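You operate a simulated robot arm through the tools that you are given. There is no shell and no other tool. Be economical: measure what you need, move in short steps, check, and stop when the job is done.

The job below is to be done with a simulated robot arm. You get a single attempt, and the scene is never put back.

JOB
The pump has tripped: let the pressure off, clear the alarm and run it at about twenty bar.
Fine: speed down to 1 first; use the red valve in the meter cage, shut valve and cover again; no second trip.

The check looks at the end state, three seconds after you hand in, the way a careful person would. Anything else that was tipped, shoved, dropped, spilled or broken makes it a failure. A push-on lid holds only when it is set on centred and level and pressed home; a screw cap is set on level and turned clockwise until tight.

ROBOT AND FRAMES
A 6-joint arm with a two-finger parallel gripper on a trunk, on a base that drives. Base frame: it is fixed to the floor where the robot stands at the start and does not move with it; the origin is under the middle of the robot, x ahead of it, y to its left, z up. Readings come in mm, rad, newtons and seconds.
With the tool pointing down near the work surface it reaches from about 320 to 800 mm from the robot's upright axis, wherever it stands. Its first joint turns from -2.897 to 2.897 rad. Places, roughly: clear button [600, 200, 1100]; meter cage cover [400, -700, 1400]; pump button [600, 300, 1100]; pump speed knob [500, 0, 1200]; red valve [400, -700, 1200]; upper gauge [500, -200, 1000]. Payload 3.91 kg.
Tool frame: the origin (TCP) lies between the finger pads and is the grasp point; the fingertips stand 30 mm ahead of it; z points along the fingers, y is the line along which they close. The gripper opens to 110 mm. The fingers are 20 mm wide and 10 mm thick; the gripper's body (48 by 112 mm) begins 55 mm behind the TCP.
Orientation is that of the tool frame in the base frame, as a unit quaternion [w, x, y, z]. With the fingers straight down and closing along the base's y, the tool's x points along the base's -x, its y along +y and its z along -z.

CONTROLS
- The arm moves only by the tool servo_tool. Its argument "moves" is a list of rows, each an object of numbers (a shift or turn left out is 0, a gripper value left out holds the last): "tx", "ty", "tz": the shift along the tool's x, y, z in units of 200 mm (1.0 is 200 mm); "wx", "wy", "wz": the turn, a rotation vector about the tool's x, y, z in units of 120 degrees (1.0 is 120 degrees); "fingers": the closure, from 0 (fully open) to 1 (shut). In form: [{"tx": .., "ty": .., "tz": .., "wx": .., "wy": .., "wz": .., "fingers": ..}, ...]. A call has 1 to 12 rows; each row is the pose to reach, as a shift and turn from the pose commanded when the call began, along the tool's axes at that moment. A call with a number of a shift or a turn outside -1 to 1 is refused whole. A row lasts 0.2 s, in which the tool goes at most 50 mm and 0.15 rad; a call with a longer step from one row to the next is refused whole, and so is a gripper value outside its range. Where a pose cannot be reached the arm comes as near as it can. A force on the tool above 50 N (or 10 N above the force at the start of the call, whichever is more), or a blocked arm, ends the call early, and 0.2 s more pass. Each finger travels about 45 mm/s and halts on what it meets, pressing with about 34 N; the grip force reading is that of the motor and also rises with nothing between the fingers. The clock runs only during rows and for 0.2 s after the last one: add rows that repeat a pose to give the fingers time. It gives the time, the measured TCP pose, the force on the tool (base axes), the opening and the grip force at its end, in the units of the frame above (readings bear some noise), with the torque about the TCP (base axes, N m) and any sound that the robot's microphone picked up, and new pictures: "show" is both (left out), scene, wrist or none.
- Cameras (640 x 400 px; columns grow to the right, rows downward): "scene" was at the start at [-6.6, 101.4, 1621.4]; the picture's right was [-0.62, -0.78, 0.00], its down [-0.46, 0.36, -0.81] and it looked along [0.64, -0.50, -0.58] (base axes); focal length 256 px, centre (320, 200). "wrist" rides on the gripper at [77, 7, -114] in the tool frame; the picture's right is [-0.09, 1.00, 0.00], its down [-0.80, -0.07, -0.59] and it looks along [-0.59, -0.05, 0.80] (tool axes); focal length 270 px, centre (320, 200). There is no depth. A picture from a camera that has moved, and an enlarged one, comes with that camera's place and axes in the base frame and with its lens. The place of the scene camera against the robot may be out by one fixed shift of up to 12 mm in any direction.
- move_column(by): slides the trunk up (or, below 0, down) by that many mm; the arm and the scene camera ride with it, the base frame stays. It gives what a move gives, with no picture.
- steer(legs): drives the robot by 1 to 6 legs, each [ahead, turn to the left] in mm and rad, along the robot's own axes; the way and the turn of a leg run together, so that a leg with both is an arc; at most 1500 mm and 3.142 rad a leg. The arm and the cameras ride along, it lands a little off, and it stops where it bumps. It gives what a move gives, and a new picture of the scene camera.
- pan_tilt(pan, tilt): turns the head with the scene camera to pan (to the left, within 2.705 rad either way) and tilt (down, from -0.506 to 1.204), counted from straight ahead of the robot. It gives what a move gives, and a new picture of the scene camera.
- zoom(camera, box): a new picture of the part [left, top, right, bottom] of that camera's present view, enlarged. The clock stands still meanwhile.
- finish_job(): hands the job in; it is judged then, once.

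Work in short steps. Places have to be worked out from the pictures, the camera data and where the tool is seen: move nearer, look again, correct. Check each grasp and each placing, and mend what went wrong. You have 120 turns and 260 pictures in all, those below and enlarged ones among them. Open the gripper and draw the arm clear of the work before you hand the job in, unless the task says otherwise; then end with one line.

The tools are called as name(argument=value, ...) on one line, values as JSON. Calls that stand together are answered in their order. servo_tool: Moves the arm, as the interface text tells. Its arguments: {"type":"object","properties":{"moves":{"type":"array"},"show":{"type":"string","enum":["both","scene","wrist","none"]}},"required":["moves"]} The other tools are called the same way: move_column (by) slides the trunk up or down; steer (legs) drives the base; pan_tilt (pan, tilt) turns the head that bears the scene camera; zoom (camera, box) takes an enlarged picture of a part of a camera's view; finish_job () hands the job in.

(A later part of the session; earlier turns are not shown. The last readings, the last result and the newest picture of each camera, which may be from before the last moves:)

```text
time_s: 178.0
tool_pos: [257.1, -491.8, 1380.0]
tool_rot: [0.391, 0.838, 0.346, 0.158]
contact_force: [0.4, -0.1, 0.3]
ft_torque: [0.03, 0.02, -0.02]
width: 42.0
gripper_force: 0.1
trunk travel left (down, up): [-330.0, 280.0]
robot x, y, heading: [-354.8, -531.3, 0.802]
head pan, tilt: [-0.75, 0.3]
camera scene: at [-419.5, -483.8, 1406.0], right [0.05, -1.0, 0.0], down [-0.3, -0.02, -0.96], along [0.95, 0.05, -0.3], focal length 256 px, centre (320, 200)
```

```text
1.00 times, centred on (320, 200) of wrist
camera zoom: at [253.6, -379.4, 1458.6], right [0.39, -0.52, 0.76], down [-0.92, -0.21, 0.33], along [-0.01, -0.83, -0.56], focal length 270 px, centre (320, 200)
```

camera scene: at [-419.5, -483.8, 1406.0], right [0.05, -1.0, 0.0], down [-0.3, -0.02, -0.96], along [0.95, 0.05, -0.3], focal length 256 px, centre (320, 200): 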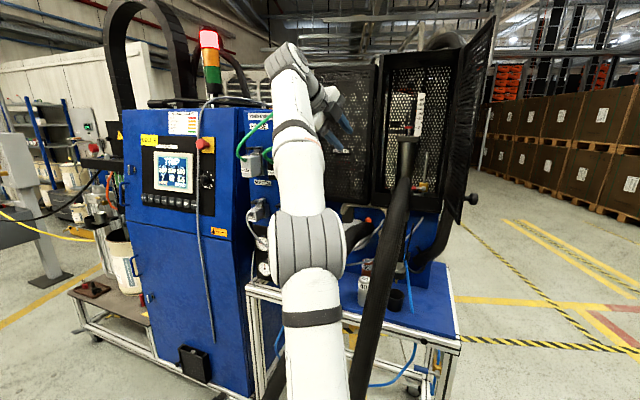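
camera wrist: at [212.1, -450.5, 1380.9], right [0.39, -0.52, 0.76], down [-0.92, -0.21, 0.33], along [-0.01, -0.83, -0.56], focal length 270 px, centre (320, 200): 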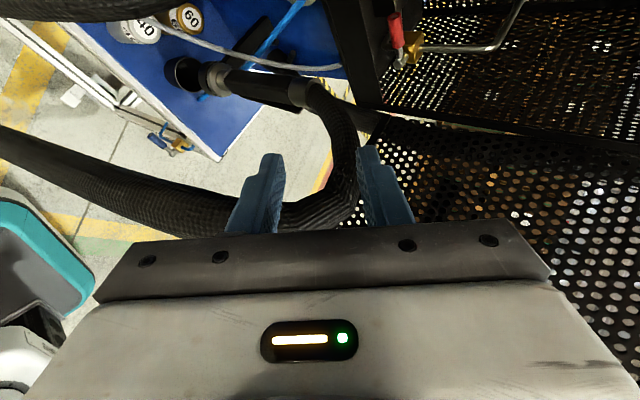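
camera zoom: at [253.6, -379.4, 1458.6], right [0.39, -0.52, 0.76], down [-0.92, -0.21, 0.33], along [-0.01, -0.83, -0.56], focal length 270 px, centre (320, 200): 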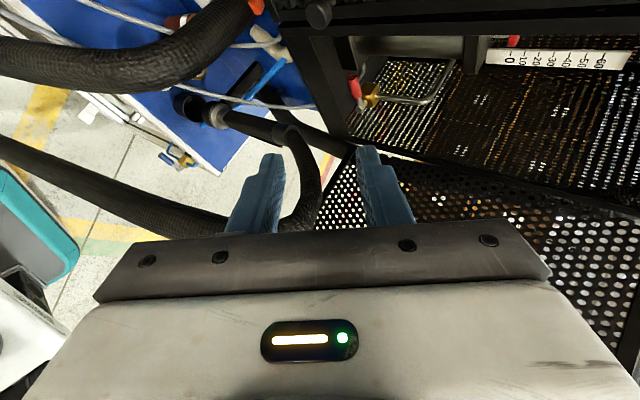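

Now within reach. Approach the handle in steps, keeping the 40° pitch.

servo_tool(moves=[{"tx": -0.024, "ty": 0.032, "tz": 0.168}, {"tx": -0.048, "ty": 0.064, "tz": 0.336}, {"tx": -0.071, "ty": 0.096, "tz": 0.503}, {"tx": -0.095, "ty": 0.128, "tz": 0.671}, {"tx": -0.119, "ty": 0.16, "tz": 0.839}, {"tx": -0.119, "ty": 0.16, "tz": 0.839}], show="wrist")

zoom(camera="scene", box=[140, 130, 220, 210])

```text
time_s: 179.4
tool_pos: [343.9, -615.2, 1298.1]
tool_rot: [0.39, 0.839, 0.346, 0.158]
contact_force: [0.1, 0.2, 0.5]
ft_torque: [-0.05, -0.02, -0.03]
width: 41.9
gripper_force: 0.1
trunk travel left (down, up): [-330.0, 280.0]
robot x, y, heading: [-349.7, -527.7, 0.804]
head pan, tilt: [-0.75, 0.3]
camera wrist: at [341.4, -503.0, 1375.8], right [0.39, -0.52, 0.76], down [-0.92, -0.21, 0.33], along [-0.01, -0.83, -0.56], focal length 270 px, centre (320, 200)
```

wrist: 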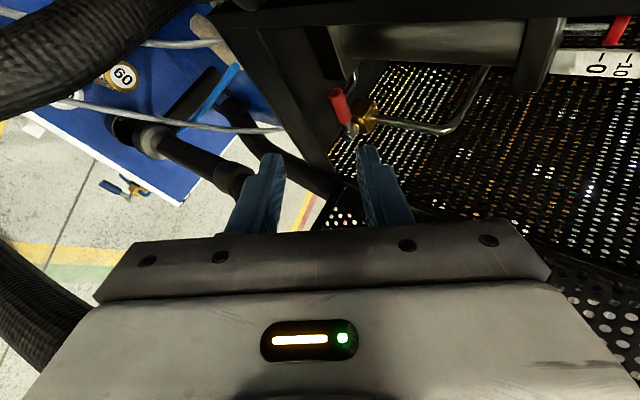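

```text
5.00 times, centred on (180, 170) of scene
camera zoom: at [-419.6, -484.3, 1406.0], right [0.05, -1.0, 0.0], down [-0.3, -0.02, -0.96], along [0.95, 0.05, -0.3], focal length 1280 px, centre (1020, 350)
```

zoom: 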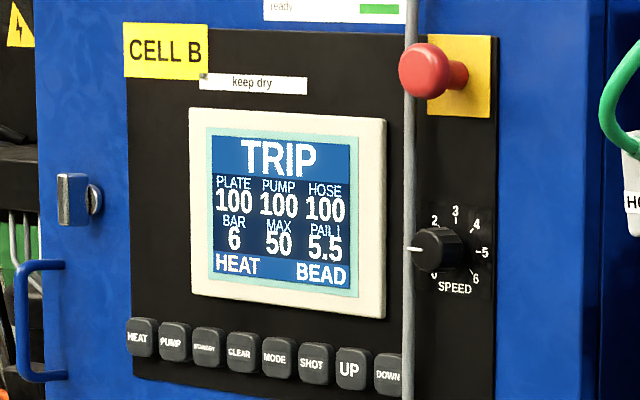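

Bar is down to 6 already. Advance to 75 mm before the handle and check.

servo_tool(moves=[{"tx": -0.03, "ty": 0.04, "tz": 0.17}, {"tx": -0.06, "ty": 0.08, "tz": 0.34}, {"tx": -0.08, "ty": 0.11, "tz": 0.5}, {"tx": -0.08, "ty": 0.11, "tz": 0.5}], show="wrist")

zoom(camera="wrist", box=[220, 30, 420, 180])

```text
time_s: 180.4
tool_pos: [396.3, -691.4, 1248.8]
tool_rot: [0.39, 0.838, 0.347, 0.159]
contact_force: [-0.4, -0.1, -1.2]
ft_torque: [-0.02, 0.01, 0.01]
width: 41.8
gripper_force: 0.0
trunk travel left (down, up): [-330.0, 280.0]
robot x, y, heading: [-351.6, -528.7, 0.8]
head pan, tilt: [-0.75, 0.3]
camera wrist: at [393.6, -577.6, 1327.1], right [0.39, -0.52, 0.76], down [-0.92, -0.21, 0.33], along [-0.01, -0.83, -0.56], focal length 270 px, centre (320, 200)
```

wrist: 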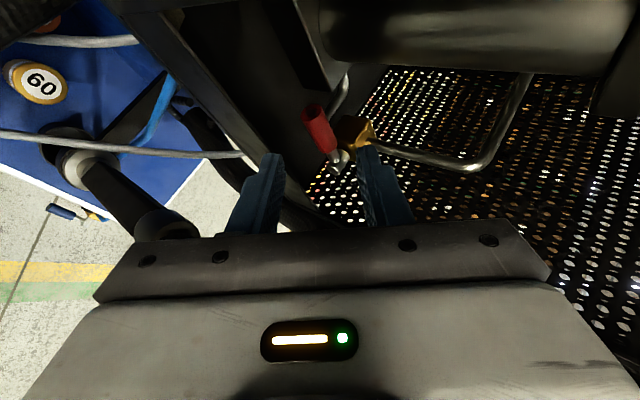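

```text
2.67 times, centred on (320, 105) of wrist
camera zoom: at [393.6, -577.6, 1327.1], right [0.39, -0.52, 0.76], down [-0.92, -0.21, 0.33], along [-0.01, -0.83, -0.56], focal length 721 px, centre (320, 453)
```

zoom: 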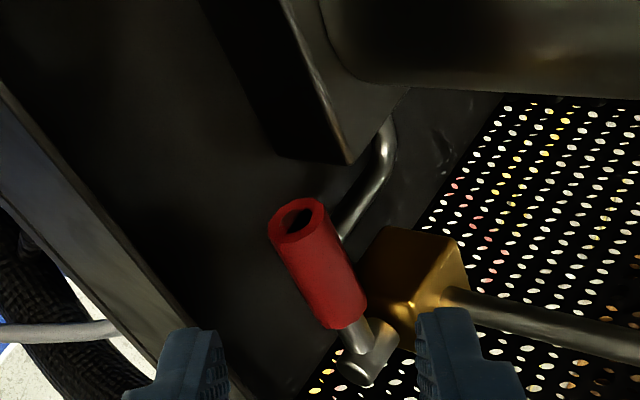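

Aligned with the red handle (~80 mm ahead). Narrow the fingers to 28 mm and slide over it.

servo_tool(moves=[{"fingers": 0.74, "tz": 0.05}, {"tz": 0.12}, {"tz": 0.2, "tx": -0.005, "ty": 0.006}, {"tz": 0.27, "tx": -0.007, "ty": 0.006}, {"tz": 0.32, "tx": -0.007, "ty": 0.006}, {"tz": 0.32, "tx": -0.007, "ty": 0.006}], show="wrist")

zoom(camera="wrist", box=[220, 60, 420, 210])

```text
time_s: 181.8
tool_pos: [426.9, -727.3, 1207.9]
tool_rot: [0.391, 0.838, 0.346, 0.158]
contact_force: [0.1, -0.3, -0.3]
ft_torque: [-0.01, 0.01, 0.04]
width: 28.9
gripper_force: 0.1
trunk travel left (down, up): [-330.0, 280.0]
robot x, y, heading: [-348.7, -529.2, 0.797]
head pan, tilt: [-0.75, 0.3]
camera wrist: at [425.0, -614.4, 1286.1], right [0.39, -0.52, 0.76], down [-0.92, -0.21, 0.33], along [-0.01, -0.83, -0.56], focal length 270 px, centre (320, 200)
```

wrist: 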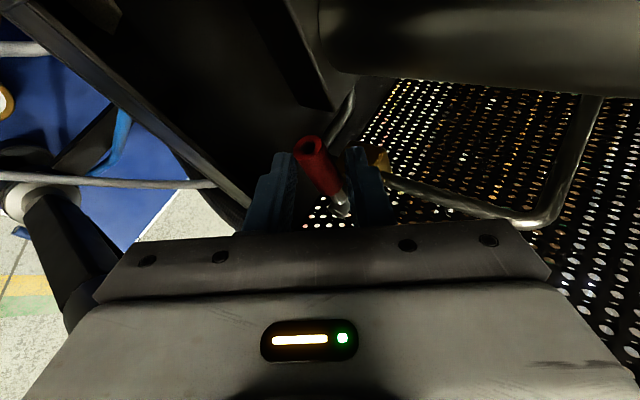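

```text
2.67 times, centred on (320, 135) of wrist
camera zoom: at [425.0, -614.4, 1286.1], right [0.39, -0.52, 0.76], down [-0.92, -0.21, 0.33], along [-0.01, -0.83, -0.56], focal length 721 px, centre (320, 373)
```

zoom: 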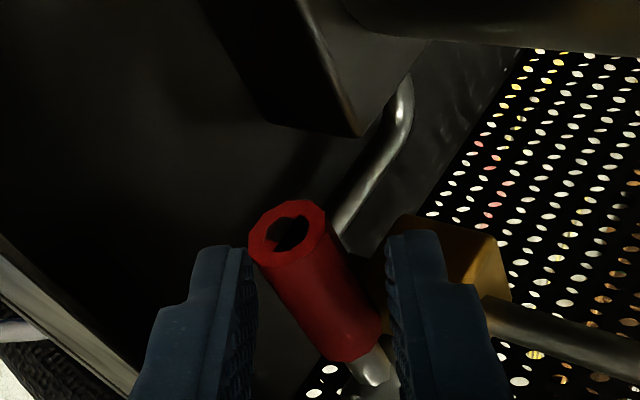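

Handle is between the fingers. Close to grip.

servo_tool(moves=[{"fingers": 1}, {"fingers": 1}, {"fingers": 1}, {"fingers": 1}], show="wrist")

```text
time_s: 182.8
tool_pos: [428.1, -727.1, 1208.0]
tool_rot: [0.39, 0.839, 0.346, 0.159]
contact_force: [4.5, -2.9, 2.7]
ft_torque: [-0.22, -0.01, 1.63]
width: 23.6
gripper_force: 45.3
trunk travel left (down, up): [-330.0, 280.0]
robot x, y, heading: [-350.1, -532.2, 0.799]
head pan, tilt: [-0.75, 0.3]
camera wrist: at [425.1, -614.4, 1286.4], right [0.39, -0.52, 0.76], down [-0.92, -0.21, 0.33], along [-0.01, -0.83, -0.56], focal length 270 px, centre (320, 200)
```

wrist: 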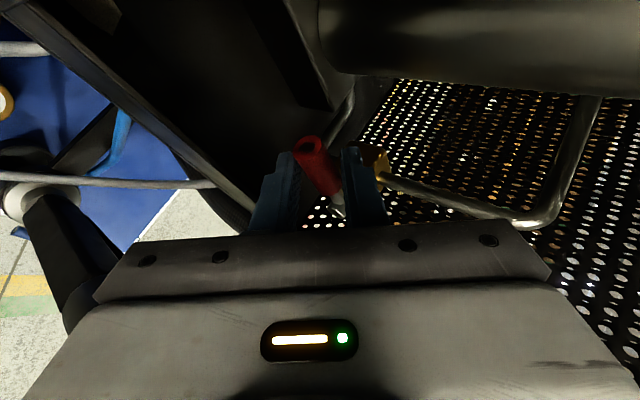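

Gripped. Swing the lever upward about its hub, first 40°.

servo_tool(moves=[{"tx": -0.01, "ty": 0.03, "tz": -0.017, "wx": 0.035, "wy": 0.036, "wz": 0.0435}, {"tx": -0.023, "ty": 0.06, "tz": -0.031, "wx": 0.07, "wy": 0.0725, "wz": 0.087}, {"tx": -0.041, "ty": 0.09, "tz": -0.042, "wx": 0.1055, "wy": 0.109, "wz": 0.131}, {"tx": -0.062, "ty": 0.118, "tz": -0.049, "wx": 0.1405, "wy": 0.145, "wz": 0.174}, {"tx": -0.085, "ty": 0.144, "tz": -0.053, "wx": 0.176, "wy": 0.181, "wz": 0.218}, {"tx": -0.085, "ty": 0.144, "tz": -0.053, "wx": 0.176, "wy": 0.181, "wz": 0.218}], show="both")

```text
time_s: 183.2
tool_pos: [426.7, -727.6, 1211.8]
tool_rot: [0.37, 0.847, 0.335, 0.184]
contact_force: [29.0, -13.9, 6.1]
ft_torque: [-0.57, -0.41, 1.72]
width: 23.5
gripper_force: 44.6
out of reach, approached as far as the arm can: row 1
trunk travel left (down, up): [-330.0, 280.0]
robot x, y, heading: [-350.9, -531.2, 0.797]
head pan, tilt: [-0.75, 0.3]
stopped in row 1: the force on the tool passed its limit (the readings are from after the stop); the commanded pose is now the measured one
camera scene: at [-415.4, -485.8, 1406.3], right [0.05, -1.0, 0.0], down [-0.3, -0.01, -0.95], along [0.95, 0.05, -0.3], focal length 256 px, centre (320, 200)
camera wrist: at [421.1, -620.2, 1297.1], right [0.37, -0.56, 0.74], down [-0.93, -0.23, 0.29], along [0.01, -0.79, -0.61], focal length 270 px, centre (320, 200)
```

scene: 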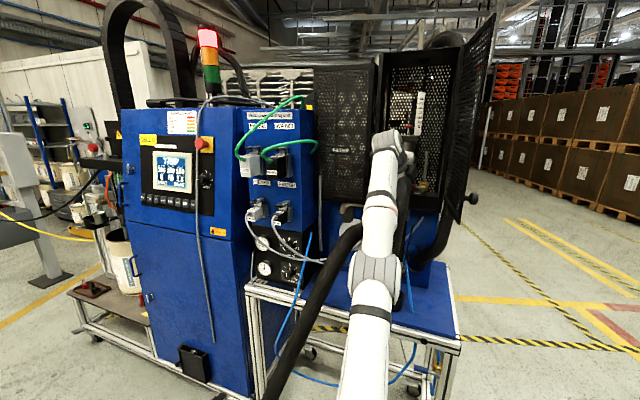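
wrist: 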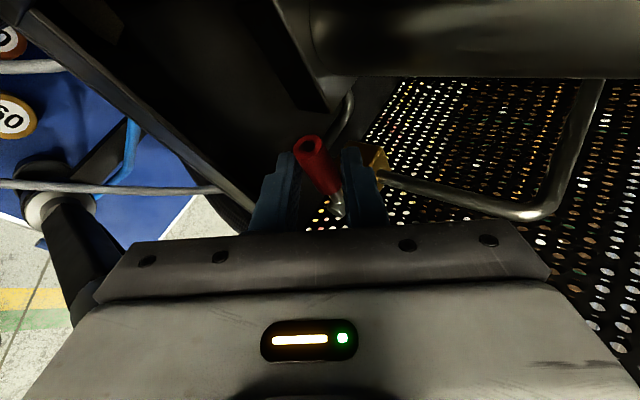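

The arm is nearly fully stretched; the shoulder is too low. Release, back out, raise the trunk and return.

servo_tool(moves=[{"fingers": 0.7}, {"fingers": 0.7}, {"tz": -0.15}, {"tz": -0.35}, {"tz": -0.55}, {"tz": -0.75}, {"tz": -0.9}, {"tz": -0.9}], show="none")

move_column(by=200)

```text
time_s: 185.0
tool_pos: [323.7, -636.2, 1338.3]
tool_rot: [0.368, 0.848, 0.334, 0.181]
contact_force: [-1.0, 0.1, -0.3]
ft_torque: [0.0, -0.01, -0.03]
width: 33.1
gripper_force: 0.0
out of reach, approached as far as the arm can: row 4, 5, 6, 7, 8
trunk travel left (down, up): [-330.0, 280.0]
robot x, y, heading: [-353.5, -529.5, 0.799]
head pan, tilt: [-0.75, 0.3]
```

```text
time_s: 187.1
tool_pos: [325.1, -636.5, 1537.1]
tool_rot: [0.367, 0.848, 0.334, 0.183]
contact_force: [-0.3, 0.2, -0.2]
ft_torque: [0.0, 0.01, -0.01]
width: 33.1
gripper_force: 0.1
trunk travel left (down, up): [-530.0, 80.0]
robot x, y, heading: [-352.7, -529.4, 0.803]
head pan, tilt: [-0.75, 0.3]
```

Backing "out of reach" shows the extra wrist rotation is the problem. New plan: keep this orientation and push the lever up with closed fingers from beneath. Restore the orientation and lower the trunk 100.

servo_tool(moves=[{"wx": -0.02, "wy": -0.02, "wz": -0.024, "fingers": 1}, {"wx": -0.02, "wy": -0.02, "wz": -0.024, "fingers": 1}, {"wx": -0.02, "wy": -0.02, "wz": -0.024, "fingers": 1}], show="none")

move_column(by=-120)

```text
time_s: 187.9
tool_pos: [326.5, -636.5, 1540.6]
tool_rot: [0.397, 0.835, 0.344, 0.162]
contact_force: [0.6, -0.4, -0.3]
ft_torque: [-0.03, 0.0, -0.03]
width: 0.1
gripper_force: 34.0
out of reach, approached as far as the arm can: row 1
trunk travel left (down, up): [-530.0, 80.0]
robot x, y, heading: [-349.1, -528.9, 0.804]
head pan, tilt: [-0.75, 0.3]
```

```text
time_s: 189.4
tool_pos: [327.1, -636.0, 1420.7]
tool_rot: [0.396, 0.836, 0.344, 0.162]
contact_force: [0.6, -0.9, -0.3]
ft_torque: [-0.01, -0.03, -0.02]
width: 0.0
gripper_force: 34.2
trunk travel left (down, up): [-410.0, 200.0]
robot x, y, heading: [-350.5, -528.1, 0.801]
head pan, tilt: [-0.75, 0.3]
```

servo_tool(moves=[{"tx": 0.01, "ty": -0.093, "tz": 0.18}, {"tx": 0.019, "ty": -0.187, "tz": 0.36}, {"tx": 0.029, "ty": -0.28, "tz": 0.54}, {"tx": 0.038, "ty": -0.373, "tz": 0.72}, {"tx": 0.048, "ty": -0.467, "tz": 0.898}, {"tx": 0.048, "ty": -0.467, "tz": 0.898}], show="wrist")

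zoom(camera="wrist", box=[220, 30, 420, 180])

```text
time_s: 190.8
tool_pos: [437.3, -684.9, 1284.9]
tool_rot: [0.396, 0.835, 0.344, 0.163]
contact_force: [-1.0, 2.4, 1.0]
ft_torque: [-0.05, -0.23, 0.28]
width: 0.1
gripper_force: 33.8
out of reach, approached as far as the arm can: row 1, 2, 3, 4, 5, 6
trunk travel left (down, up): [-410.0, 200.0]
robot x, y, heading: [-351.4, -530.2, 0.803]
head pan, tilt: [-0.75, 0.3]
camera wrist: at [434.3, -570.5, 1361.7], right [0.38, -0.51, 0.77], down [-0.92, -0.2, 0.32], along [-0.01, -0.84, -0.55], focal length 270 px, centre (320, 200)
```

wrist: 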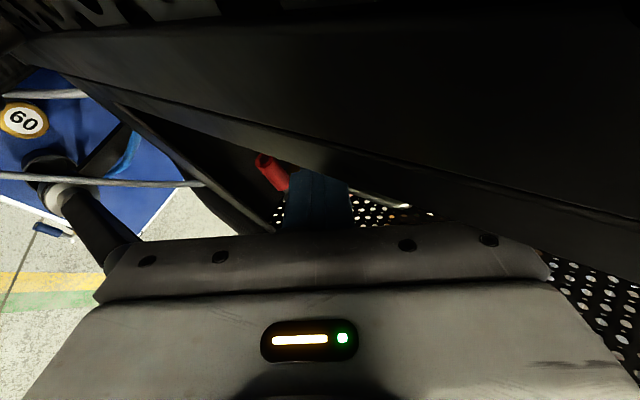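

```text
2.67 times, centred on (320, 105) of wrist
camera zoom: at [434.3, -570.5, 1361.7], right [0.38, -0.51, 0.77], down [-0.92, -0.2, 0.32], along [-0.01, -0.84, -0.55], focal length 721 px, centre (320, 453)
```

zoom: 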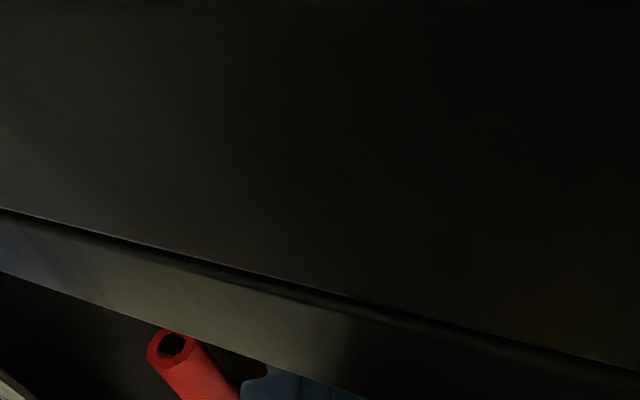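

The higher shoulder makes this pose unreachable (drifted inward). Retreat, then lower the trunk well below the earlier height.

servo_tool(moves=[{"tx": -0.16, "ty": -0.062, "tz": -0.154}, {"tx": -0.232, "ty": -0.039, "tz": -0.38}, {"tx": -0.25, "ty": -0.026, "tz": -0.6}, {"tx": -0.233, "ty": 0.09, "tz": -0.79}, {"tx": -0.233, "ty": 0.114, "tz": -0.846}, {"tx": -0.233, "ty": 0.114, "tz": -0.846}], show="wrist")

```text
time_s: 192.2
tool_pos: [330.4, -635.5, 1416.3]
tool_rot: [0.396, 0.836, 0.344, 0.161]
contact_force: [0.0, 0.0, 0.3]
ft_torque: [0.0, 0.03, 0.02]
width: 0.0
gripper_force: 33.5
out of reach, approached as far as the arm can: row 1, 2, 3, 4, 5, 6
trunk travel left (down, up): [-410.0, 200.0]
robot x, y, heading: [-348.4, -529.6, 0.799]
head pan, tilt: [-0.75, 0.3]
camera wrist: at [327.0, -522.8, 1493.6], right [0.38, -0.51, 0.77], down [-0.92, -0.2, 0.32], along [-0.01, -0.84, -0.55], focal length 270 px, centre (320, 200)
```

wrist: 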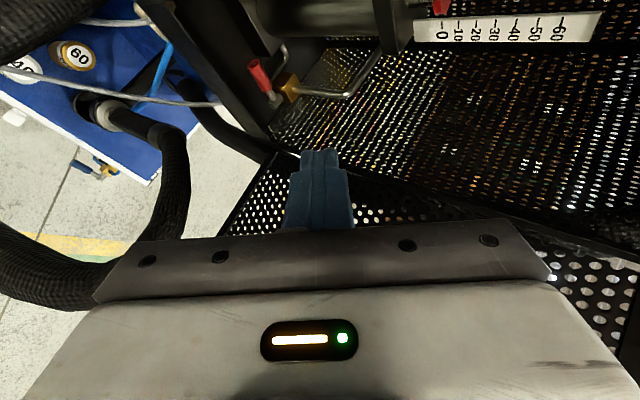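

move_column(by=-120)

servo_tool(moves=[{"ty": 0.1, "tz": -0.12}, {"ty": 0.23, "tz": -0.24}, {"ty": 0.3, "tz": -0.3}, {"ty": 0.3, "tz": -0.3}], show="none")

move_column(by=-70)

```text
time_s: 193.7
tool_pos: [331.1, -637.2, 1296.9]
tool_rot: [0.396, 0.836, 0.343, 0.161]
contact_force: [-0.7, -0.3, -0.7]
ft_torque: [0.0, -0.01, 0.02]
width: 0.0
gripper_force: 33.6
trunk travel left (down, up): [-290.0, 320.0]
robot x, y, heading: [-349.5, -527.9, 0.801]
head pan, tilt: [-0.75, 0.3]
```

```text
time_s: 194.7
tool_pos: [297.7, -625.3, 1329.1]
tool_rot: [0.396, 0.836, 0.344, 0.161]
contact_force: [0.3, 0.7, 0.1]
ft_torque: [0.01, 0.01, -0.01]
width: 0.0
gripper_force: 33.7
out of reach, approached as far as the arm can: row 1, 2, 3, 4
trunk travel left (down, up): [-290.0, 320.0]
robot x, y, heading: [-351.8, -530.6, 0.8]
head pan, tilt: [-0.75, 0.3]
```

```text
time_s: 195.8
tool_pos: [297.8, -625.7, 1260.1]
tool_rot: [0.396, 0.836, 0.344, 0.162]
contact_force: [0.4, 0.3, -0.8]
ft_torque: [0.02, 0.01, -0.01]
width: 0.0
gripper_force: 34.0
trunk travel left (down, up): [-220.0, 390.0]
robot x, y, heading: [-352.1, -531.6, 0.805]
head pan, tilt: [-0.75, 0.3]
```

Try a slightly flatter pitch (~32°) from here, rising over the hose then moving in; see whether the reach flag clears.

servo_tool(moves=[{"tx": 0.089, "ty": 0.188, "tz": -0.086, "wx": -0.02}, {"tx": 0.143, "ty": 0.347, "tz": -0.011, "wx": -0.04}, {"tx": 0.144, "ty": 0.382, "tz": 0.189, "wx": -0.07}, {"tx": 0.123, "ty": 0.336, "tz": 0.409, "wx": -0.07}, {"tx": 0.116, "ty": 0.244, "tz": 0.494, "wx": -0.07}, {"tx": 0.116, "ty": 0.244, "tz": 0.494, "wx": -0.07}], show="wrist")

```text
time_s: 197.2
tool_pos: [371.8, -680.5, 1221.8]
tool_rot: [0.457, 0.804, 0.331, 0.187]
contact_force: [0.2, 0.0, -0.6]
ft_torque: [-0.02, 0.02, -0.02]
width: 0.0
gripper_force: 34.0
out of reach, approached as far as the arm can: row 1, 2, 3, 4, 5, 6
trunk travel left (down, up): [-220.0, 390.0]
robot x, y, heading: [-347.0, -527.4, 0.801]
head pan, tilt: [-0.75, 0.3]
camera wrist: at [360.3, -559.1, 1286.0], right [0.3, -0.42, 0.85], down [-0.95, -0.17, 0.25], along [0.04, -0.89, -0.46], focal length 270 px, centre (320, 200)
```

wrist: 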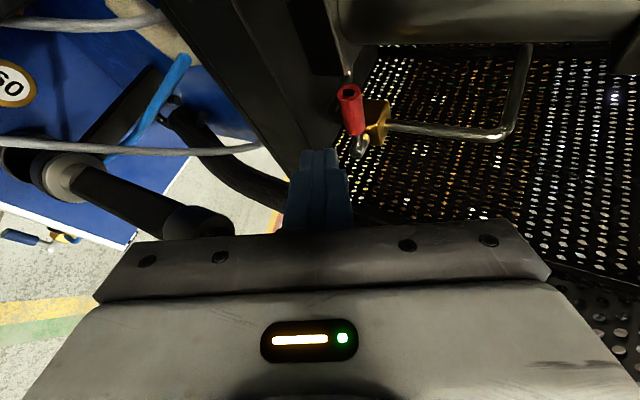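

Still stretched. I'll reposition the robot directly in front of the cage so the tool can enter straight. First withdraw, raise, and back off.

servo_tool(moves=[{"tz": -0.1, "ty": 0.05}, {"tz": -0.25, "ty": 0.15}, {"tz": -0.35, "ty": 0.25}, {"tz": -0.35, "ty": 0.3}], show="none")

move_column(by=150)

steer(legs=[[-180, 0]])

```text
time_s: 198.2
tool_pos: [329.8, -653.5, 1264.9]
tool_rot: [0.455, 0.805, 0.331, 0.187]
contact_force: [0.1, 0.5, -0.5]
ft_torque: [-0.03, 0.01, 0.01]
width: 0.1
gripper_force: 34.0
out of reach, approached as far as the arm can: row 1, 2, 3, 4
trunk travel left (down, up): [-220.0, 390.0]
robot x, y, heading: [-347.8, -530.8, 0.8]
head pan, tilt: [-0.75, 0.3]
```

```text
time_s: 200.0
tool_pos: [329.1, -653.9, 1415.5]
tool_rot: [0.456, 0.805, 0.331, 0.186]
contact_force: [0.3, 0.0, -0.4]
ft_torque: [0.04, -0.01, -0.02]
width: 0.1
gripper_force: 33.6
trunk travel left (down, up): [-370.0, 240.0]
robot x, y, heading: [-346.6, -531.6, 0.8]
head pan, tilt: [-0.75, 0.3]
```

```text
time_s: 201.5
tool_pos: [222.8, -760.7, 1413.6]
tool_rot: [0.454, 0.799, 0.342, 0.196]
contact_force: [11.1, 9.9, 2.7]
ft_torque: [-0.02, -0.14, 0.41]
width: 0.0
gripper_force: 34.2
trunk travel left (down, up): [-370.0, 240.0]
robot x, y, heading: [-466.8, -647.7, 0.801]
head pan, tilt: [-0.75, 0.3]
stopped in leg 1: the force on the tool passed its limit (the readings are from after the stop); the commanded pose is now the measured one
camera scene: at [-533.6, -601.4, 1446.0], right [0.05, -1.0, 0.0], down [-0.3, -0.02, -0.95], along [0.95, 0.05, -0.3], focal length 256 px, centre (320, 200)
```

scene: 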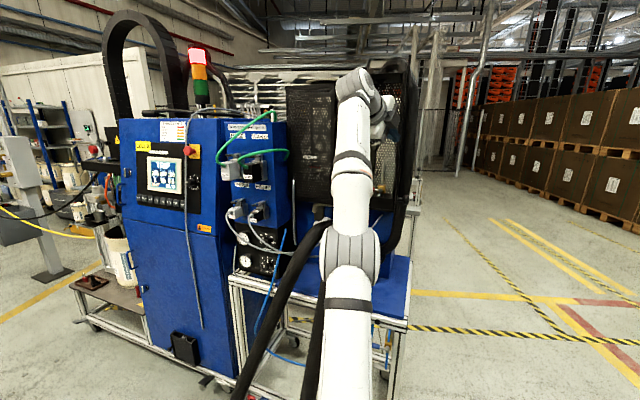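

Touched the open door lightly while backing. Move the tool off it and into a compact, straight-ahead pose.

servo_tool(moves=[{"tx": 0.05, "ty": -0.06, "tz": -0.13}, {"tx": 0.02, "ty": -0.15, "tz": -0.27, "wx": -0.035, "wy": 0.05, "wz": -0.014}, {"tx": 0.0, "ty": -0.23, "tz": -0.4, "wx": -0.07, "wy": 0.1, "wz": -0.028}, {"tx": -0.02, "ty": -0.31, "tz": -0.53, "wx": -0.105, "wy": 0.15, "wz": -0.042}, {"tx": -0.04, "ty": -0.39, "tz": -0.66, "wx": -0.14, "wy": 0.2, "wz": -0.056}, {"tx": -0.06, "ty": -0.46, "tz": -0.78, "wx": -0.174, "wy": 0.253, "wz": -0.07}, {"tx": -0.08, "ty": -0.52, "tz": -0.88, "wx": -0.208, "wy": 0.303, "wz": -0.083}, {"tx": -0.089, "ty": -0.558, "tz": -0.94, "wx": -0.243, "wy": 0.3535, "wz": -0.097}, {"tx": -0.089, "ty": -0.558, "tz": -0.94, "wx": -0.243, "wy": 0.3535, "wz": -0.097}], show="wrist")

```text
time_s: 203.5
tool_pos: [96.1, -569.5, 1642.2]
tool_rot: [0.513, 0.528, 0.481, 0.476]
contact_force: [0.5, 0.0, 0.0]
ft_torque: [0.02, 0.0, 0.04]
width: 0.2
gripper_force: 34.1
out of reach, approached as far as the arm can: row 1, 2, 3, 4, 5, 6, 7, 8, 9
trunk travel left (down, up): [-370.0, 240.0]
robot x, y, heading: [-466.4, -653.7, 0.796]
head pan, tilt: [-0.75, 0.3]
camera wrist: at [-10.7, -483.0, 1651.3], right [0.01, -0.1, 0.99], down [-0.66, -0.75, -0.07], along [0.75, -0.66, -0.08], focal length 270 px, centre (320, 200)
```

wrist: 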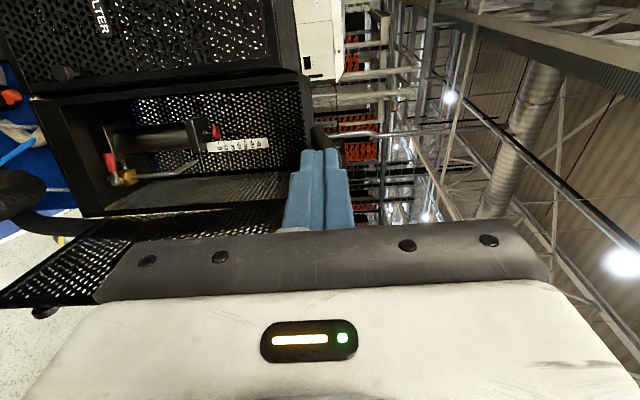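

The arm drifted up (limit branch). Bring it toward the known good extended pose ahead.

servo_tool(moves=[{"tx": -0.035, "ty": -0.14, "tz": 0.12}, {"tx": -0.07, "ty": -0.3, "tz": 0.24}, {"tx": -0.1, "ty": -0.46, "tz": 0.36}, {"tx": -0.14, "ty": -0.62, "tz": 0.48}, {"tx": -0.18, "ty": -0.78, "tz": 0.6}, {"tx": -0.22, "ty": -0.94, "tz": 0.715}, {"tx": -0.22, "ty": -1.0, "tz": 0.715}, {"tx": -0.22, "ty": -1.0, "tz": 0.715}], show="scene")

```text
time_s: 205.3
tool_pos: [276.2, -564.0, 1528.1]
tool_rot: [0.514, 0.531, 0.479, 0.474]
contact_force: [0.2, -0.3, 0.4]
ft_torque: [-0.02, 0.0, 0.0]
width: 0.0
gripper_force: 34.0
out of reach, approached as far as the arm can: row 1, 2, 3, 4, 5, 6, 7, 8
trunk travel left (down, up): [-370.0, 240.0]
robot x, y, heading: [-469.0, -651.1, 0.798]
head pan, tilt: [-0.75, 0.3]
camera scene: at [-536.4, -604.2, 1446.0], right [0.05, -1.0, 0.0], down [-0.3, -0.02, -0.96], along [0.95, 0.05, -0.3], focal length 256 px, centre (320, 200)
```

scene: 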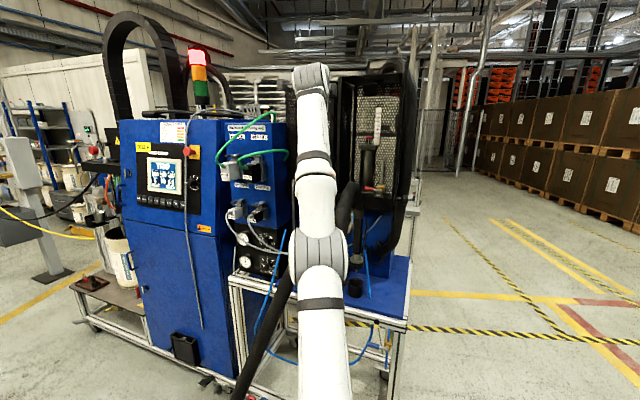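

Some wrist joint is pinned. Roll the tool toward camera-up to release it and see if the reach flag clears.

servo_tool(moves=[{"wz": 0.07}, {"wz": 0.14}, {"wz": 0.21}, {"wz": 0.28}, {"wz": 0.35}, {"wz": 0.42}, {"wz": 0.49}, {"wz": 0.56}, {"wz": 0.63}, {"wz": 0.7}], show="none")

```text
time_s: 207.5
tool_pos: [278.3, -562.9, 1526.9]
tool_rot: [0.064, 0.715, -0.001, 0.696]
contact_force: [0.5, 0.4, 0.3]
ft_torque: [0.01, 0.0, 0.04]
width: 0.0
gripper_force: 33.8
trunk travel left (down, up): [-370.0, 240.0]
robot x, y, heading: [-469.6, -651.6, 0.798]
head pan, tilt: [-0.75, 0.3]
```

No flag now; camera-up is free. Move to the compact pose ahead of the cage.

servo_tool(moves=[{"tx": -0.14, "ty": 0.08, "tz": -0.06}, {"tx": -0.28, "ty": 0.16, "tz": -0.12}, {"tx": -0.42, "ty": 0.24, "tz": -0.18}, {"tx": -0.57, "ty": 0.315, "tz": -0.24}, {"tx": -0.57, "ty": 0.315, "tz": -0.24}], show="wrist")

```text
time_s: 208.7
tool_pos: [220.7, -633.5, 1419.8]
tool_rot: [0.062, 0.715, 0.003, 0.696]
contact_force: [0.3, 0.3, 0.0]
ft_torque: [0.02, -0.01, -0.04]
width: 0.2
gripper_force: 33.3
trunk travel left (down, up): [-370.0, 240.0]
robot x, y, heading: [-463.7, -651.4, 0.801]
head pan, tilt: [-0.75, 0.3]
camera wrist: at [108.3, -624.1, 1499.2], right [-0.08, -1.0, 0.0], down [-0.61, 0.05, -0.79], along [0.79, -0.07, -0.61], focal length 270 px, centre (320, 200)
```

wrist: 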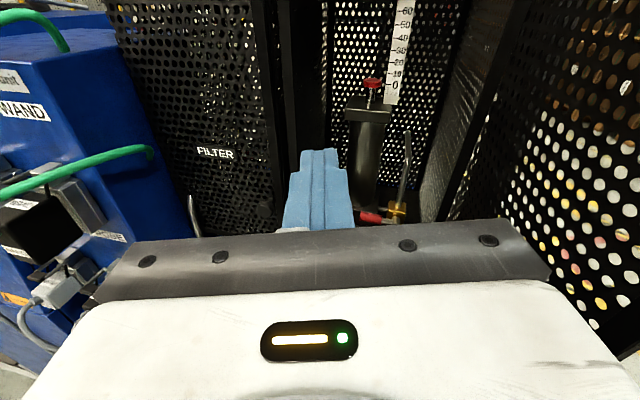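

Clear upright view of the lever. Retract the tool before manoeuvring the base sideways.

servo_tool(moves=[{"tz": -0.2}, {"tz": -0.4}, {"tz": -0.6}, {"tz": -0.8}, {"tz": -0.9}, {"tz": -0.9}], show="none")

```text
time_s: 210.1
tool_pos: [39.6, -618.7, 1424.2]
tool_rot: [0.061, 0.715, 0.003, 0.696]
contact_force: [0.3, -0.3, 0.5]
ft_torque: [0.03, -0.02, 0.01]
width: 0.0
gripper_force: 34.1
trunk travel left (down, up): [-370.0, 240.0]
robot x, y, heading: [-464.8, -648.2, 0.799]
head pan, tilt: [-0.75, 0.3]
```

Retraction is fine. Do the S-manoeuvre: turn left, reverse, turn back, forward.

steer(legs=[[0, 0.35], [0, 0.35], [-255, 0], [0, -0.35], [0, -0.35]])

zoom(camera="wrist", box=[0, 0, 640, 400])

```text
time_s: 216.3
tool_pos: [22.1, -871.5, 1425.1]
tool_rot: [0.063, 0.715, 0.003, 0.696]
contact_force: [0.2, 0.2, 0.6]
ft_torque: [0.01, 0.01, -0.02]
width: 0.0
gripper_force: 34.5
trunk travel left (down, up): [-370.0, 240.0]
robot x, y, heading: [-475.7, -910.7, 0.809]
head pan, tilt: [-0.75, 0.3]
camera scene: at [-546.7, -863.3, 1446.0], right [0.06, -1.0, 0.0], down [-0.3, -0.02, -0.96], along [0.95, 0.06, -0.3], focal length 256 px, centre (320, 200)
```

scene: 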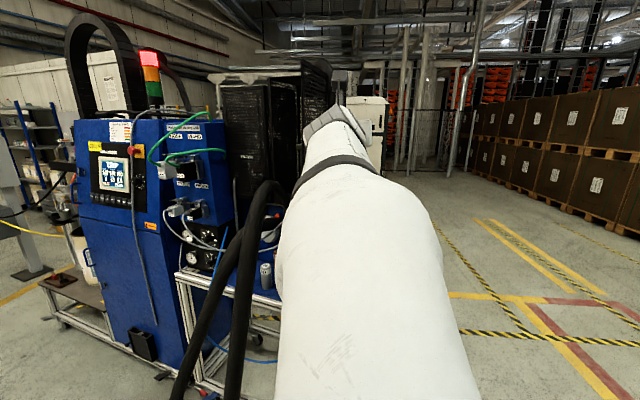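

```text
1.00 times, centred on (320, 200) of wrist
camera zoom: at [-88.7, -862.4, 1503.4], right [-0.09, -1.0, 0.01], down [-0.61, 0.05, -0.79], along [0.79, -0.07, -0.61], focal length 270 px, centre (320, 200)
```

zoom: 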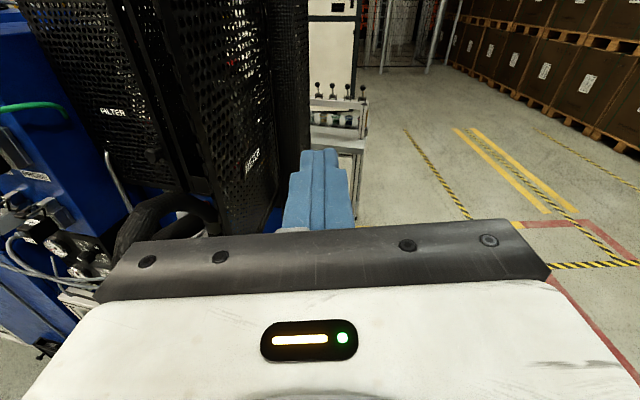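

The door edge now is near (178,-730), so the door needs opening further. Go left around its edge and reach inside.

servo_tool(moves=[{"ty": -0.24}, {"ty": -0.48}, {"ty": -0.72}, {"ty": -0.96}, {"ty": -1.0, "tz": 0.2}, {"ty": -1.0, "tz": 0.42}, {"ty": -1.0, "tz": 0.64}, {"ty": -1.0, "tz": 0.86}, {"ty": -1.0, "tz": 0.86}], show="wrist")

```text
time_s: 218.3
tool_pos: [210.1, -689.7, 1402.5]
tool_rot: [0.062, 0.715, 0.001, 0.697]
contact_force: [1.0, 0.0, -0.1]
ft_torque: [0.0, -0.02, 0.01]
width: 0.0
gripper_force: 34.3
trunk travel left (down, up): [-370.0, 240.0]
robot x, y, heading: [-476.3, -909.0, 0.814]
head pan, tilt: [-0.75, 0.3]
camera wrist: at [98.8, -679.8, 1481.0], right [-0.09, -1.0, 0.0], down [-0.61, 0.05, -0.79], along [0.79, -0.07, -0.61], focal length 270 px, centre (320, 200)
```

wrist: 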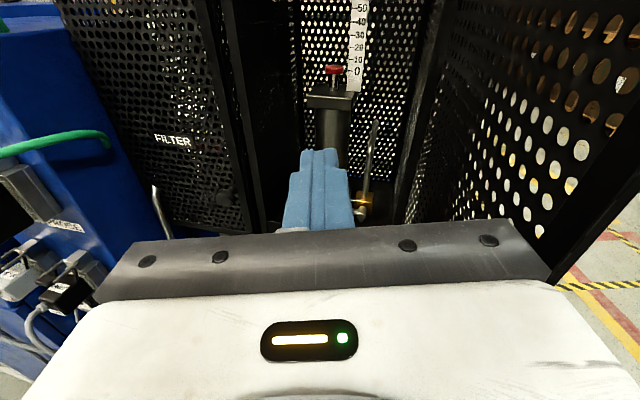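

Inside the door. Push it right (open) by 200 mm.

servo_tool(moves=[{"ty": 0.2}, {"ty": 0.4}, {"ty": 0.6}, {"ty": 0.8}, {"ty": 1.0}, {"ty": 1.0}], show="none")

servo_tool(moves=[{"ty": 0.2}, {"ty": 0.35}, {"ty": 0.35}], show="wrist")

```text
time_s: 218.9
tool_pos: [204.3, -755.9, 1409.8]
tool_rot: [0.054, 0.715, 0.011, 0.697]
contact_force: [2.2, 22.7, -0.6]
ft_torque: [0.17, 0.0, -1.23]
width: 0.1
gripper_force: 33.5
trunk travel left (down, up): [-370.0, 240.0]
robot x, y, heading: [-475.1, -905.6, 0.809]
head pan, tilt: [-0.75, 0.3]
stopped in row 3: the force on the tool passed its limit (the readings are from after the stop); the commanded pose is now the measured one
```

```text
time_s: 219.2
tool_pos: [204.1, -755.9, 1408.2]
tool_rot: [0.047, 0.714, 0.019, 0.698]
contact_force: [1.7, 28.5, 0.2]
ft_torque: [0.22, -0.02, -1.53]
width: 0.0
gripper_force: 33.9
trunk travel left (down, up): [-370.0, 240.0]
robot x, y, heading: [-473.0, -909.5, 0.811]
head pan, tilt: [-0.75, 0.3]
stopped in row 1: the force on the tool passed its limit (the readings are from after the stop); the commanded pose is now the measured one
camera wrist: at [92.0, -750.7, 1487.8], right [-0.04, -1.0, 0.01], down [-0.61, 0.02, -0.79], along [0.79, -0.04, -0.61], focal length 270 px, centre (320, 200)
```

wrist: 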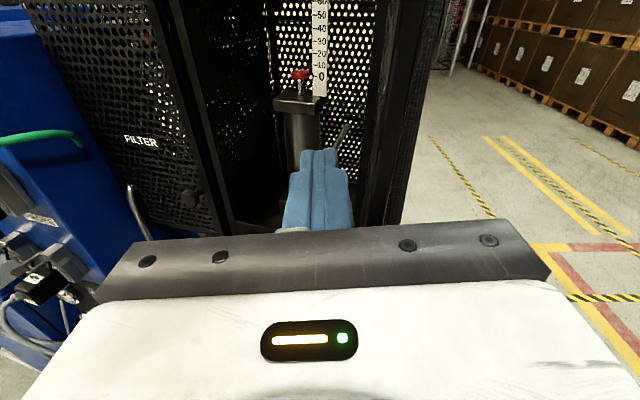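

The door is at its 90° stop (relative to the machine's 12° yaw), fine. Withdraw left/back from it and drive 200 mm forward.

servo_tool(moves=[{"ty": -0.15}, {"ty": -0.25, "tz": -0.18}, {"ty": -0.25, "tz": -0.4}, {"ty": -0.2, "tz": -0.6}, {"ty": -0.12, "tz": -0.74}, {"ty": -0.12, "tz": -0.74}], show="none")

steer(legs=[[200, 0]])

servo_tool(moves=[{"wy": -0.06}, {"wy": -0.12}, {"wy": -0.18}, {"wy": -0.24}, {"wy": -0.3}, {"wy": -0.36}, {"wy": -0.36}], show="wrist")

```text
time_s: 220.6
tool_pos: [58.8, -733.8, 1412.6]
tool_rot: [0.048, 0.714, 0.014, 0.698]
contact_force: [0.5, -0.4, 0.2]
ft_torque: [-0.01, 0.03, -0.01]
width: 0.0
gripper_force: 34.0
trunk travel left (down, up): [-370.0, 240.0]
robot x, y, heading: [-475.5, -913.0, 0.801]
head pan, tilt: [-0.75, 0.3]
```

```text
time_s: 222.2
tool_pos: [195.6, -588.4, 1412.6]
tool_rot: [0.049, 0.714, 0.014, 0.698]
contact_force: [-0.3, -0.3, -0.6]
ft_torque: [-0.02, 0.03, -0.01]
width: 0.0
gripper_force: 34.2
trunk travel left (down, up): [-370.0, 240.0]
robot x, y, heading: [-337.1, -764.5, 0.81]
head pan, tilt: [-0.75, 0.3]
camera scene: at [-406.4, -717.4, 1446.0], right [0.06, -1.0, 0.0], down [-0.3, -0.02, -0.96], along [0.95, 0.05, -0.3], focal length 256 px, centre (320, 200)
```

scene: 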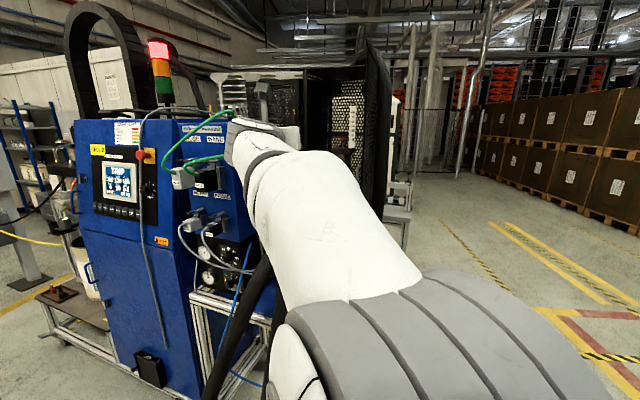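

```text
time_s: 223.8
tool_pos: [195.6, -588.3, 1412.0]
tool_rot: [0.051, 0.921, -0.004, 0.385]
contact_force: [0.5, -0.1, 0.5]
ft_torque: [-0.01, -0.02, 0.0]
width: 0.1
gripper_force: 34.1
trunk travel left (down, up): [-370.0, 240.0]
robot x, y, heading: [-333.9, -762.4, 0.813]
head pan, tilt: [-0.75, 0.3]
camera wrist: at [169.8, -582.4, 1546.6], right [-0.11, -0.99, 0.03], down [-0.98, 0.1, -0.16], along [0.16, -0.04, -0.99], focal length 270 px, centre (320, 200)
```

wrist: 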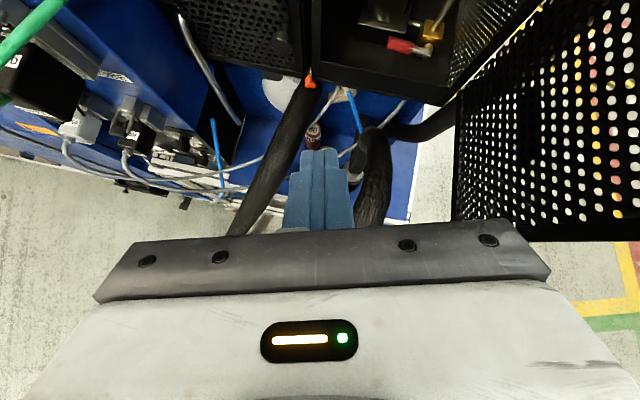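

No reach flags now and a perfect top view: red handle points left from the brass body. Zoom to measure.

zoom(camera="wrist", box=[300, 0, 500, 120])

```text
3.20 times, centred on (400, 60) of wrist
camera zoom: at [169.8, -582.4, 1546.6], right [-0.11, -0.99, 0.03], down [-0.98, 0.1, -0.16], along [0.16, -0.04, -0.99], focal length 865 px, centre (64, 648)
```

zoom: 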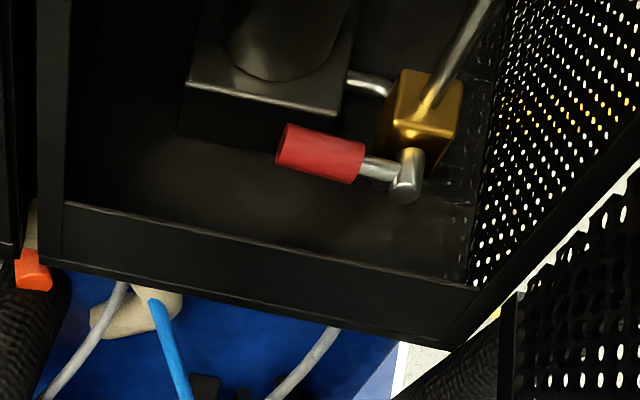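

Handle confirmed at (438,-735), hub (424,-774). Move closed fingers to a pre-point in front of and above the handle.

servo_tool(moves=[{"tx": 0.031, "ty": 0.1, "tz": 0.15}, {"tx": 0.062, "ty": 0.2, "tz": 0.3}, {"tx": 0.093, "ty": 0.3, "tz": 0.455}, {"tx": 0.124, "ty": 0.396, "tz": 0.607}, {"tx": 0.1, "ty": 0.45, "tz": 0.73}, {"tx": 0.07, "ty": 0.5, "tz": 0.86}, {"tx": 0.045, "ty": 0.558, "tz": 0.978}, {"tx": 0.045, "ty": 0.558, "tz": 0.978}], show="wrist")

```text
time_s: 225.6
tool_pos: [331.4, -689.6, 1284.2]
tool_rot: [0.071, 0.918, -0.013, 0.391]
contact_force: [1.4, 0.9, 0.4]
ft_torque: [-0.03, 0.01, 0.05]
width: 0.0
gripper_force: 34.4
out of reach, approached as far as the arm can: row 3, 4, 5, 6, 7, 8
trunk travel left (down, up): [-370.0, 240.0]
robot x, y, heading: [-336.5, -760.3, 0.808]
head pan, tilt: [-0.75, 0.3]
camera wrist: at [302.4, -678.5, 1417.6], right [-0.14, -0.99, 0.06], down [-0.98, 0.13, -0.18], along [0.17, -0.08, -0.98], focal length 270 px, centre (320, 200)
```

wrist: 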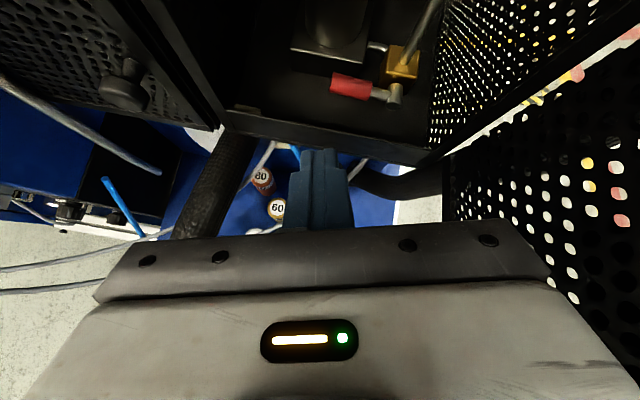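

The wrist wants the tool yawed a bit more right, which suits the machine's 12° yaw. Yaw ~5° right and go to the pre-point.

servo_tool(moves=[{"wx": -0.04}, {"tx": -0.015, "ty": 0.03, "tz": 0.11, "wx": -0.045}, {"tx": -0.03, "ty": 0.055, "tz": 0.23, "wx": -0.045}, {"tx": -0.045, "ty": 0.078, "tz": 0.341, "wx": -0.045}, {"tx": -0.045, "ty": 0.078, "tz": 0.341, "wx": -0.045}], show="wrist")

```text
time_s: 226.8
tool_pos: [372.5, -712.5, 1230.1]
tool_rot: [0.094, 0.918, -0.024, 0.386]
contact_force: [-0.6, 0.1, -0.1]
ft_torque: [0.02, 0.02, 0.01]
width: 0.1
gripper_force: 34.4
trunk travel left (down, up): [-370.0, 240.0]
robot x, y, heading: [-337.9, -761.7, 0.807]
head pan, tilt: [-0.75, 0.3]
camera wrist: at [345.9, -695.2, 1363.5], right [-0.18, -0.98, 0.09], down [-0.97, 0.16, -0.17], along [0.16, -0.12, -0.98], focal length 270 px, centre (320, 200)
```

wrist: 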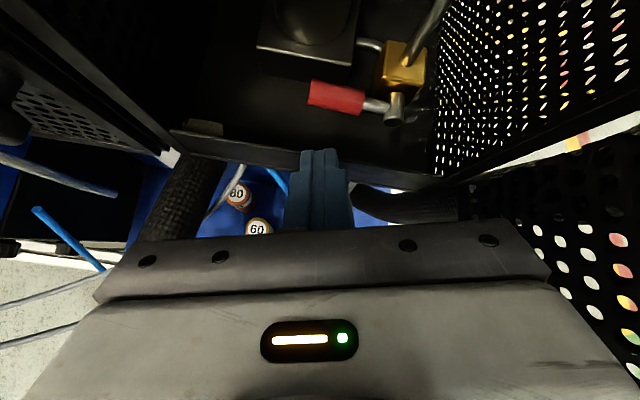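

Aligned: the finger axis passes 25 mm beneath the handle. Slide in under it.

servo_tool(moves=[{"ty": 0.03, "tz": 0.07}, {"ty": 0.03, "tz": 0.15}, {"ty": 0.03, "tz": 0.23}, {"ty": 0.03, "tz": 0.287}, {"ty": 0.03, "tz": 0.287}], show="wrist")

```text
time_s: 228.0
tool_pos: [411.8, -729.6, 1191.9]
tool_rot: [0.094, 0.917, -0.023, 0.386]
contact_force: [0.5, -0.3, 0.1]
ft_torque: [0.01, -0.04, 0.01]
width: 0.3
gripper_force: 34.4
trunk travel left (down, up): [-370.0, 240.0]
robot x, y, heading: [-337.8, -763.8, 0.811]
head pan, tilt: [-0.75, 0.3]
camera wrist: at [384.8, -712.1, 1325.5], right [-0.18, -0.98, 0.09], down [-0.97, 0.16, -0.17], along [0.16, -0.12, -0.98], focal length 270 px, centre (320, 200)
```

wrist: 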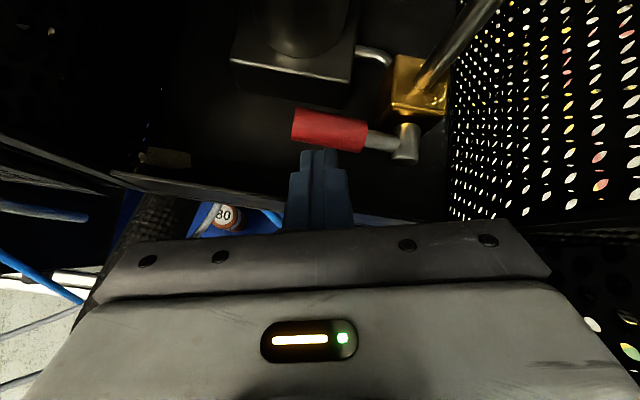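

In position under the handle. Push in 8 mm more, then sweep up and over to swing the lever open.

servo_tool(moves=[{"tz": 0.04}, {"tx": 0.03, "ty": -0.006, "tz": 0.014}, {"tx": 0.058, "ty": -0.013, "tz": -0.012}, {"tx": 0.09, "ty": -0.012, "tz": -0.041}, {"tx": 0.121, "ty": -0.01, "tz": -0.07}, {"tx": 0.15, "ty": 0.004, "tz": -0.1}, {"tx": 0.178, "ty": 0.018, "tz": -0.129}, {"tx": 0.2, "ty": 0.046, "tz": -0.153}, {"tx": 0.22, "ty": 0.074, "tz": -0.176}, {"tx": 0.235, "ty": 0.128, "tz": -0.199}, {"tx": 0.235, "ty": 0.128, "tz": -0.199}], show="wrist")

```text
time_s: 230.4
tool_pos: [412.4, -738.8, 1253.5]
tool_rot: [0.1, 0.916, -0.025, 0.387]
contact_force: [0.2, -0.1, 0.0]
ft_torque: [-0.01, -0.02, 0.02]
width: 0.0
gripper_force: 34.8
out of reach, approached as far as the arm can: row 10, 11
trunk travel left (down, up): [-370.0, 240.0]
robot x, y, heading: [-339.9, -766.3, 0.805]
head pan, tilt: [-0.75, 0.3]
camera wrist: at [384.6, -720.4, 1387.4], right [-0.18, -0.98, 0.1], down [-0.97, 0.16, -0.18], along [0.16, -0.13, -0.98], focal length 270 px, centre (320, 200)
```

wrist: 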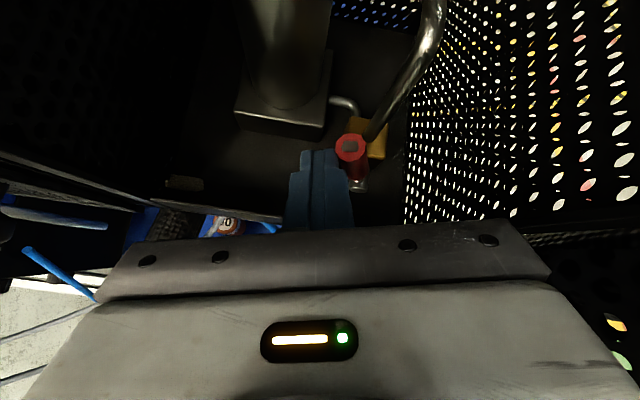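

The lever now stands upright (open). Check the pressure on the panel and gauge.

zoom(camera="scene", box=[80, 140, 260, 290])

zoom(camera="wrist", box=[260, 80, 460, 220])

```text
2.67 times, centred on (170, 215) of scene
camera zoom: at [-406.6, -717.5, 1446.1], right [0.06, -1.0, 0.0], down [-0.3, -0.02, -0.96], along [0.95, 0.05, -0.3], focal length 683 px, centre (720, 160)
```

zoom: 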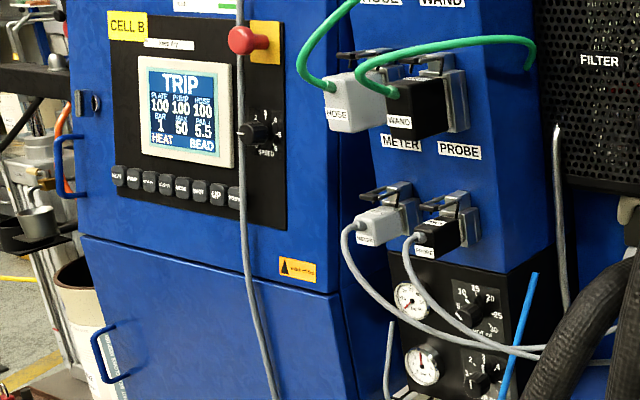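

```text
2.86 times, centred on (360, 150) of wrist
camera zoom: at [384.6, -720.4, 1387.4], right [-0.18, -0.98, 0.1], down [-0.97, 0.16, -0.18], along [0.16, -0.13, -0.98], focal length 772 px, centre (206, 343)
```

zoom: 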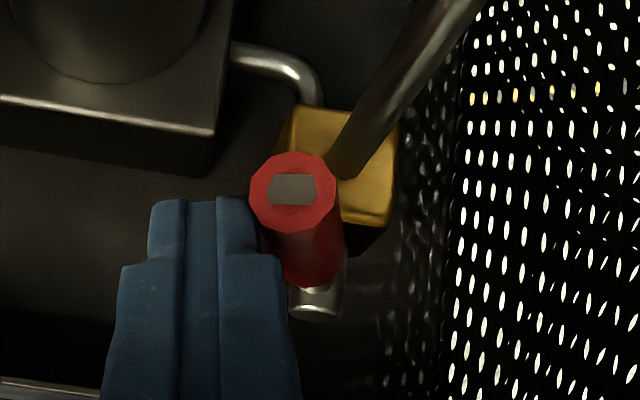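

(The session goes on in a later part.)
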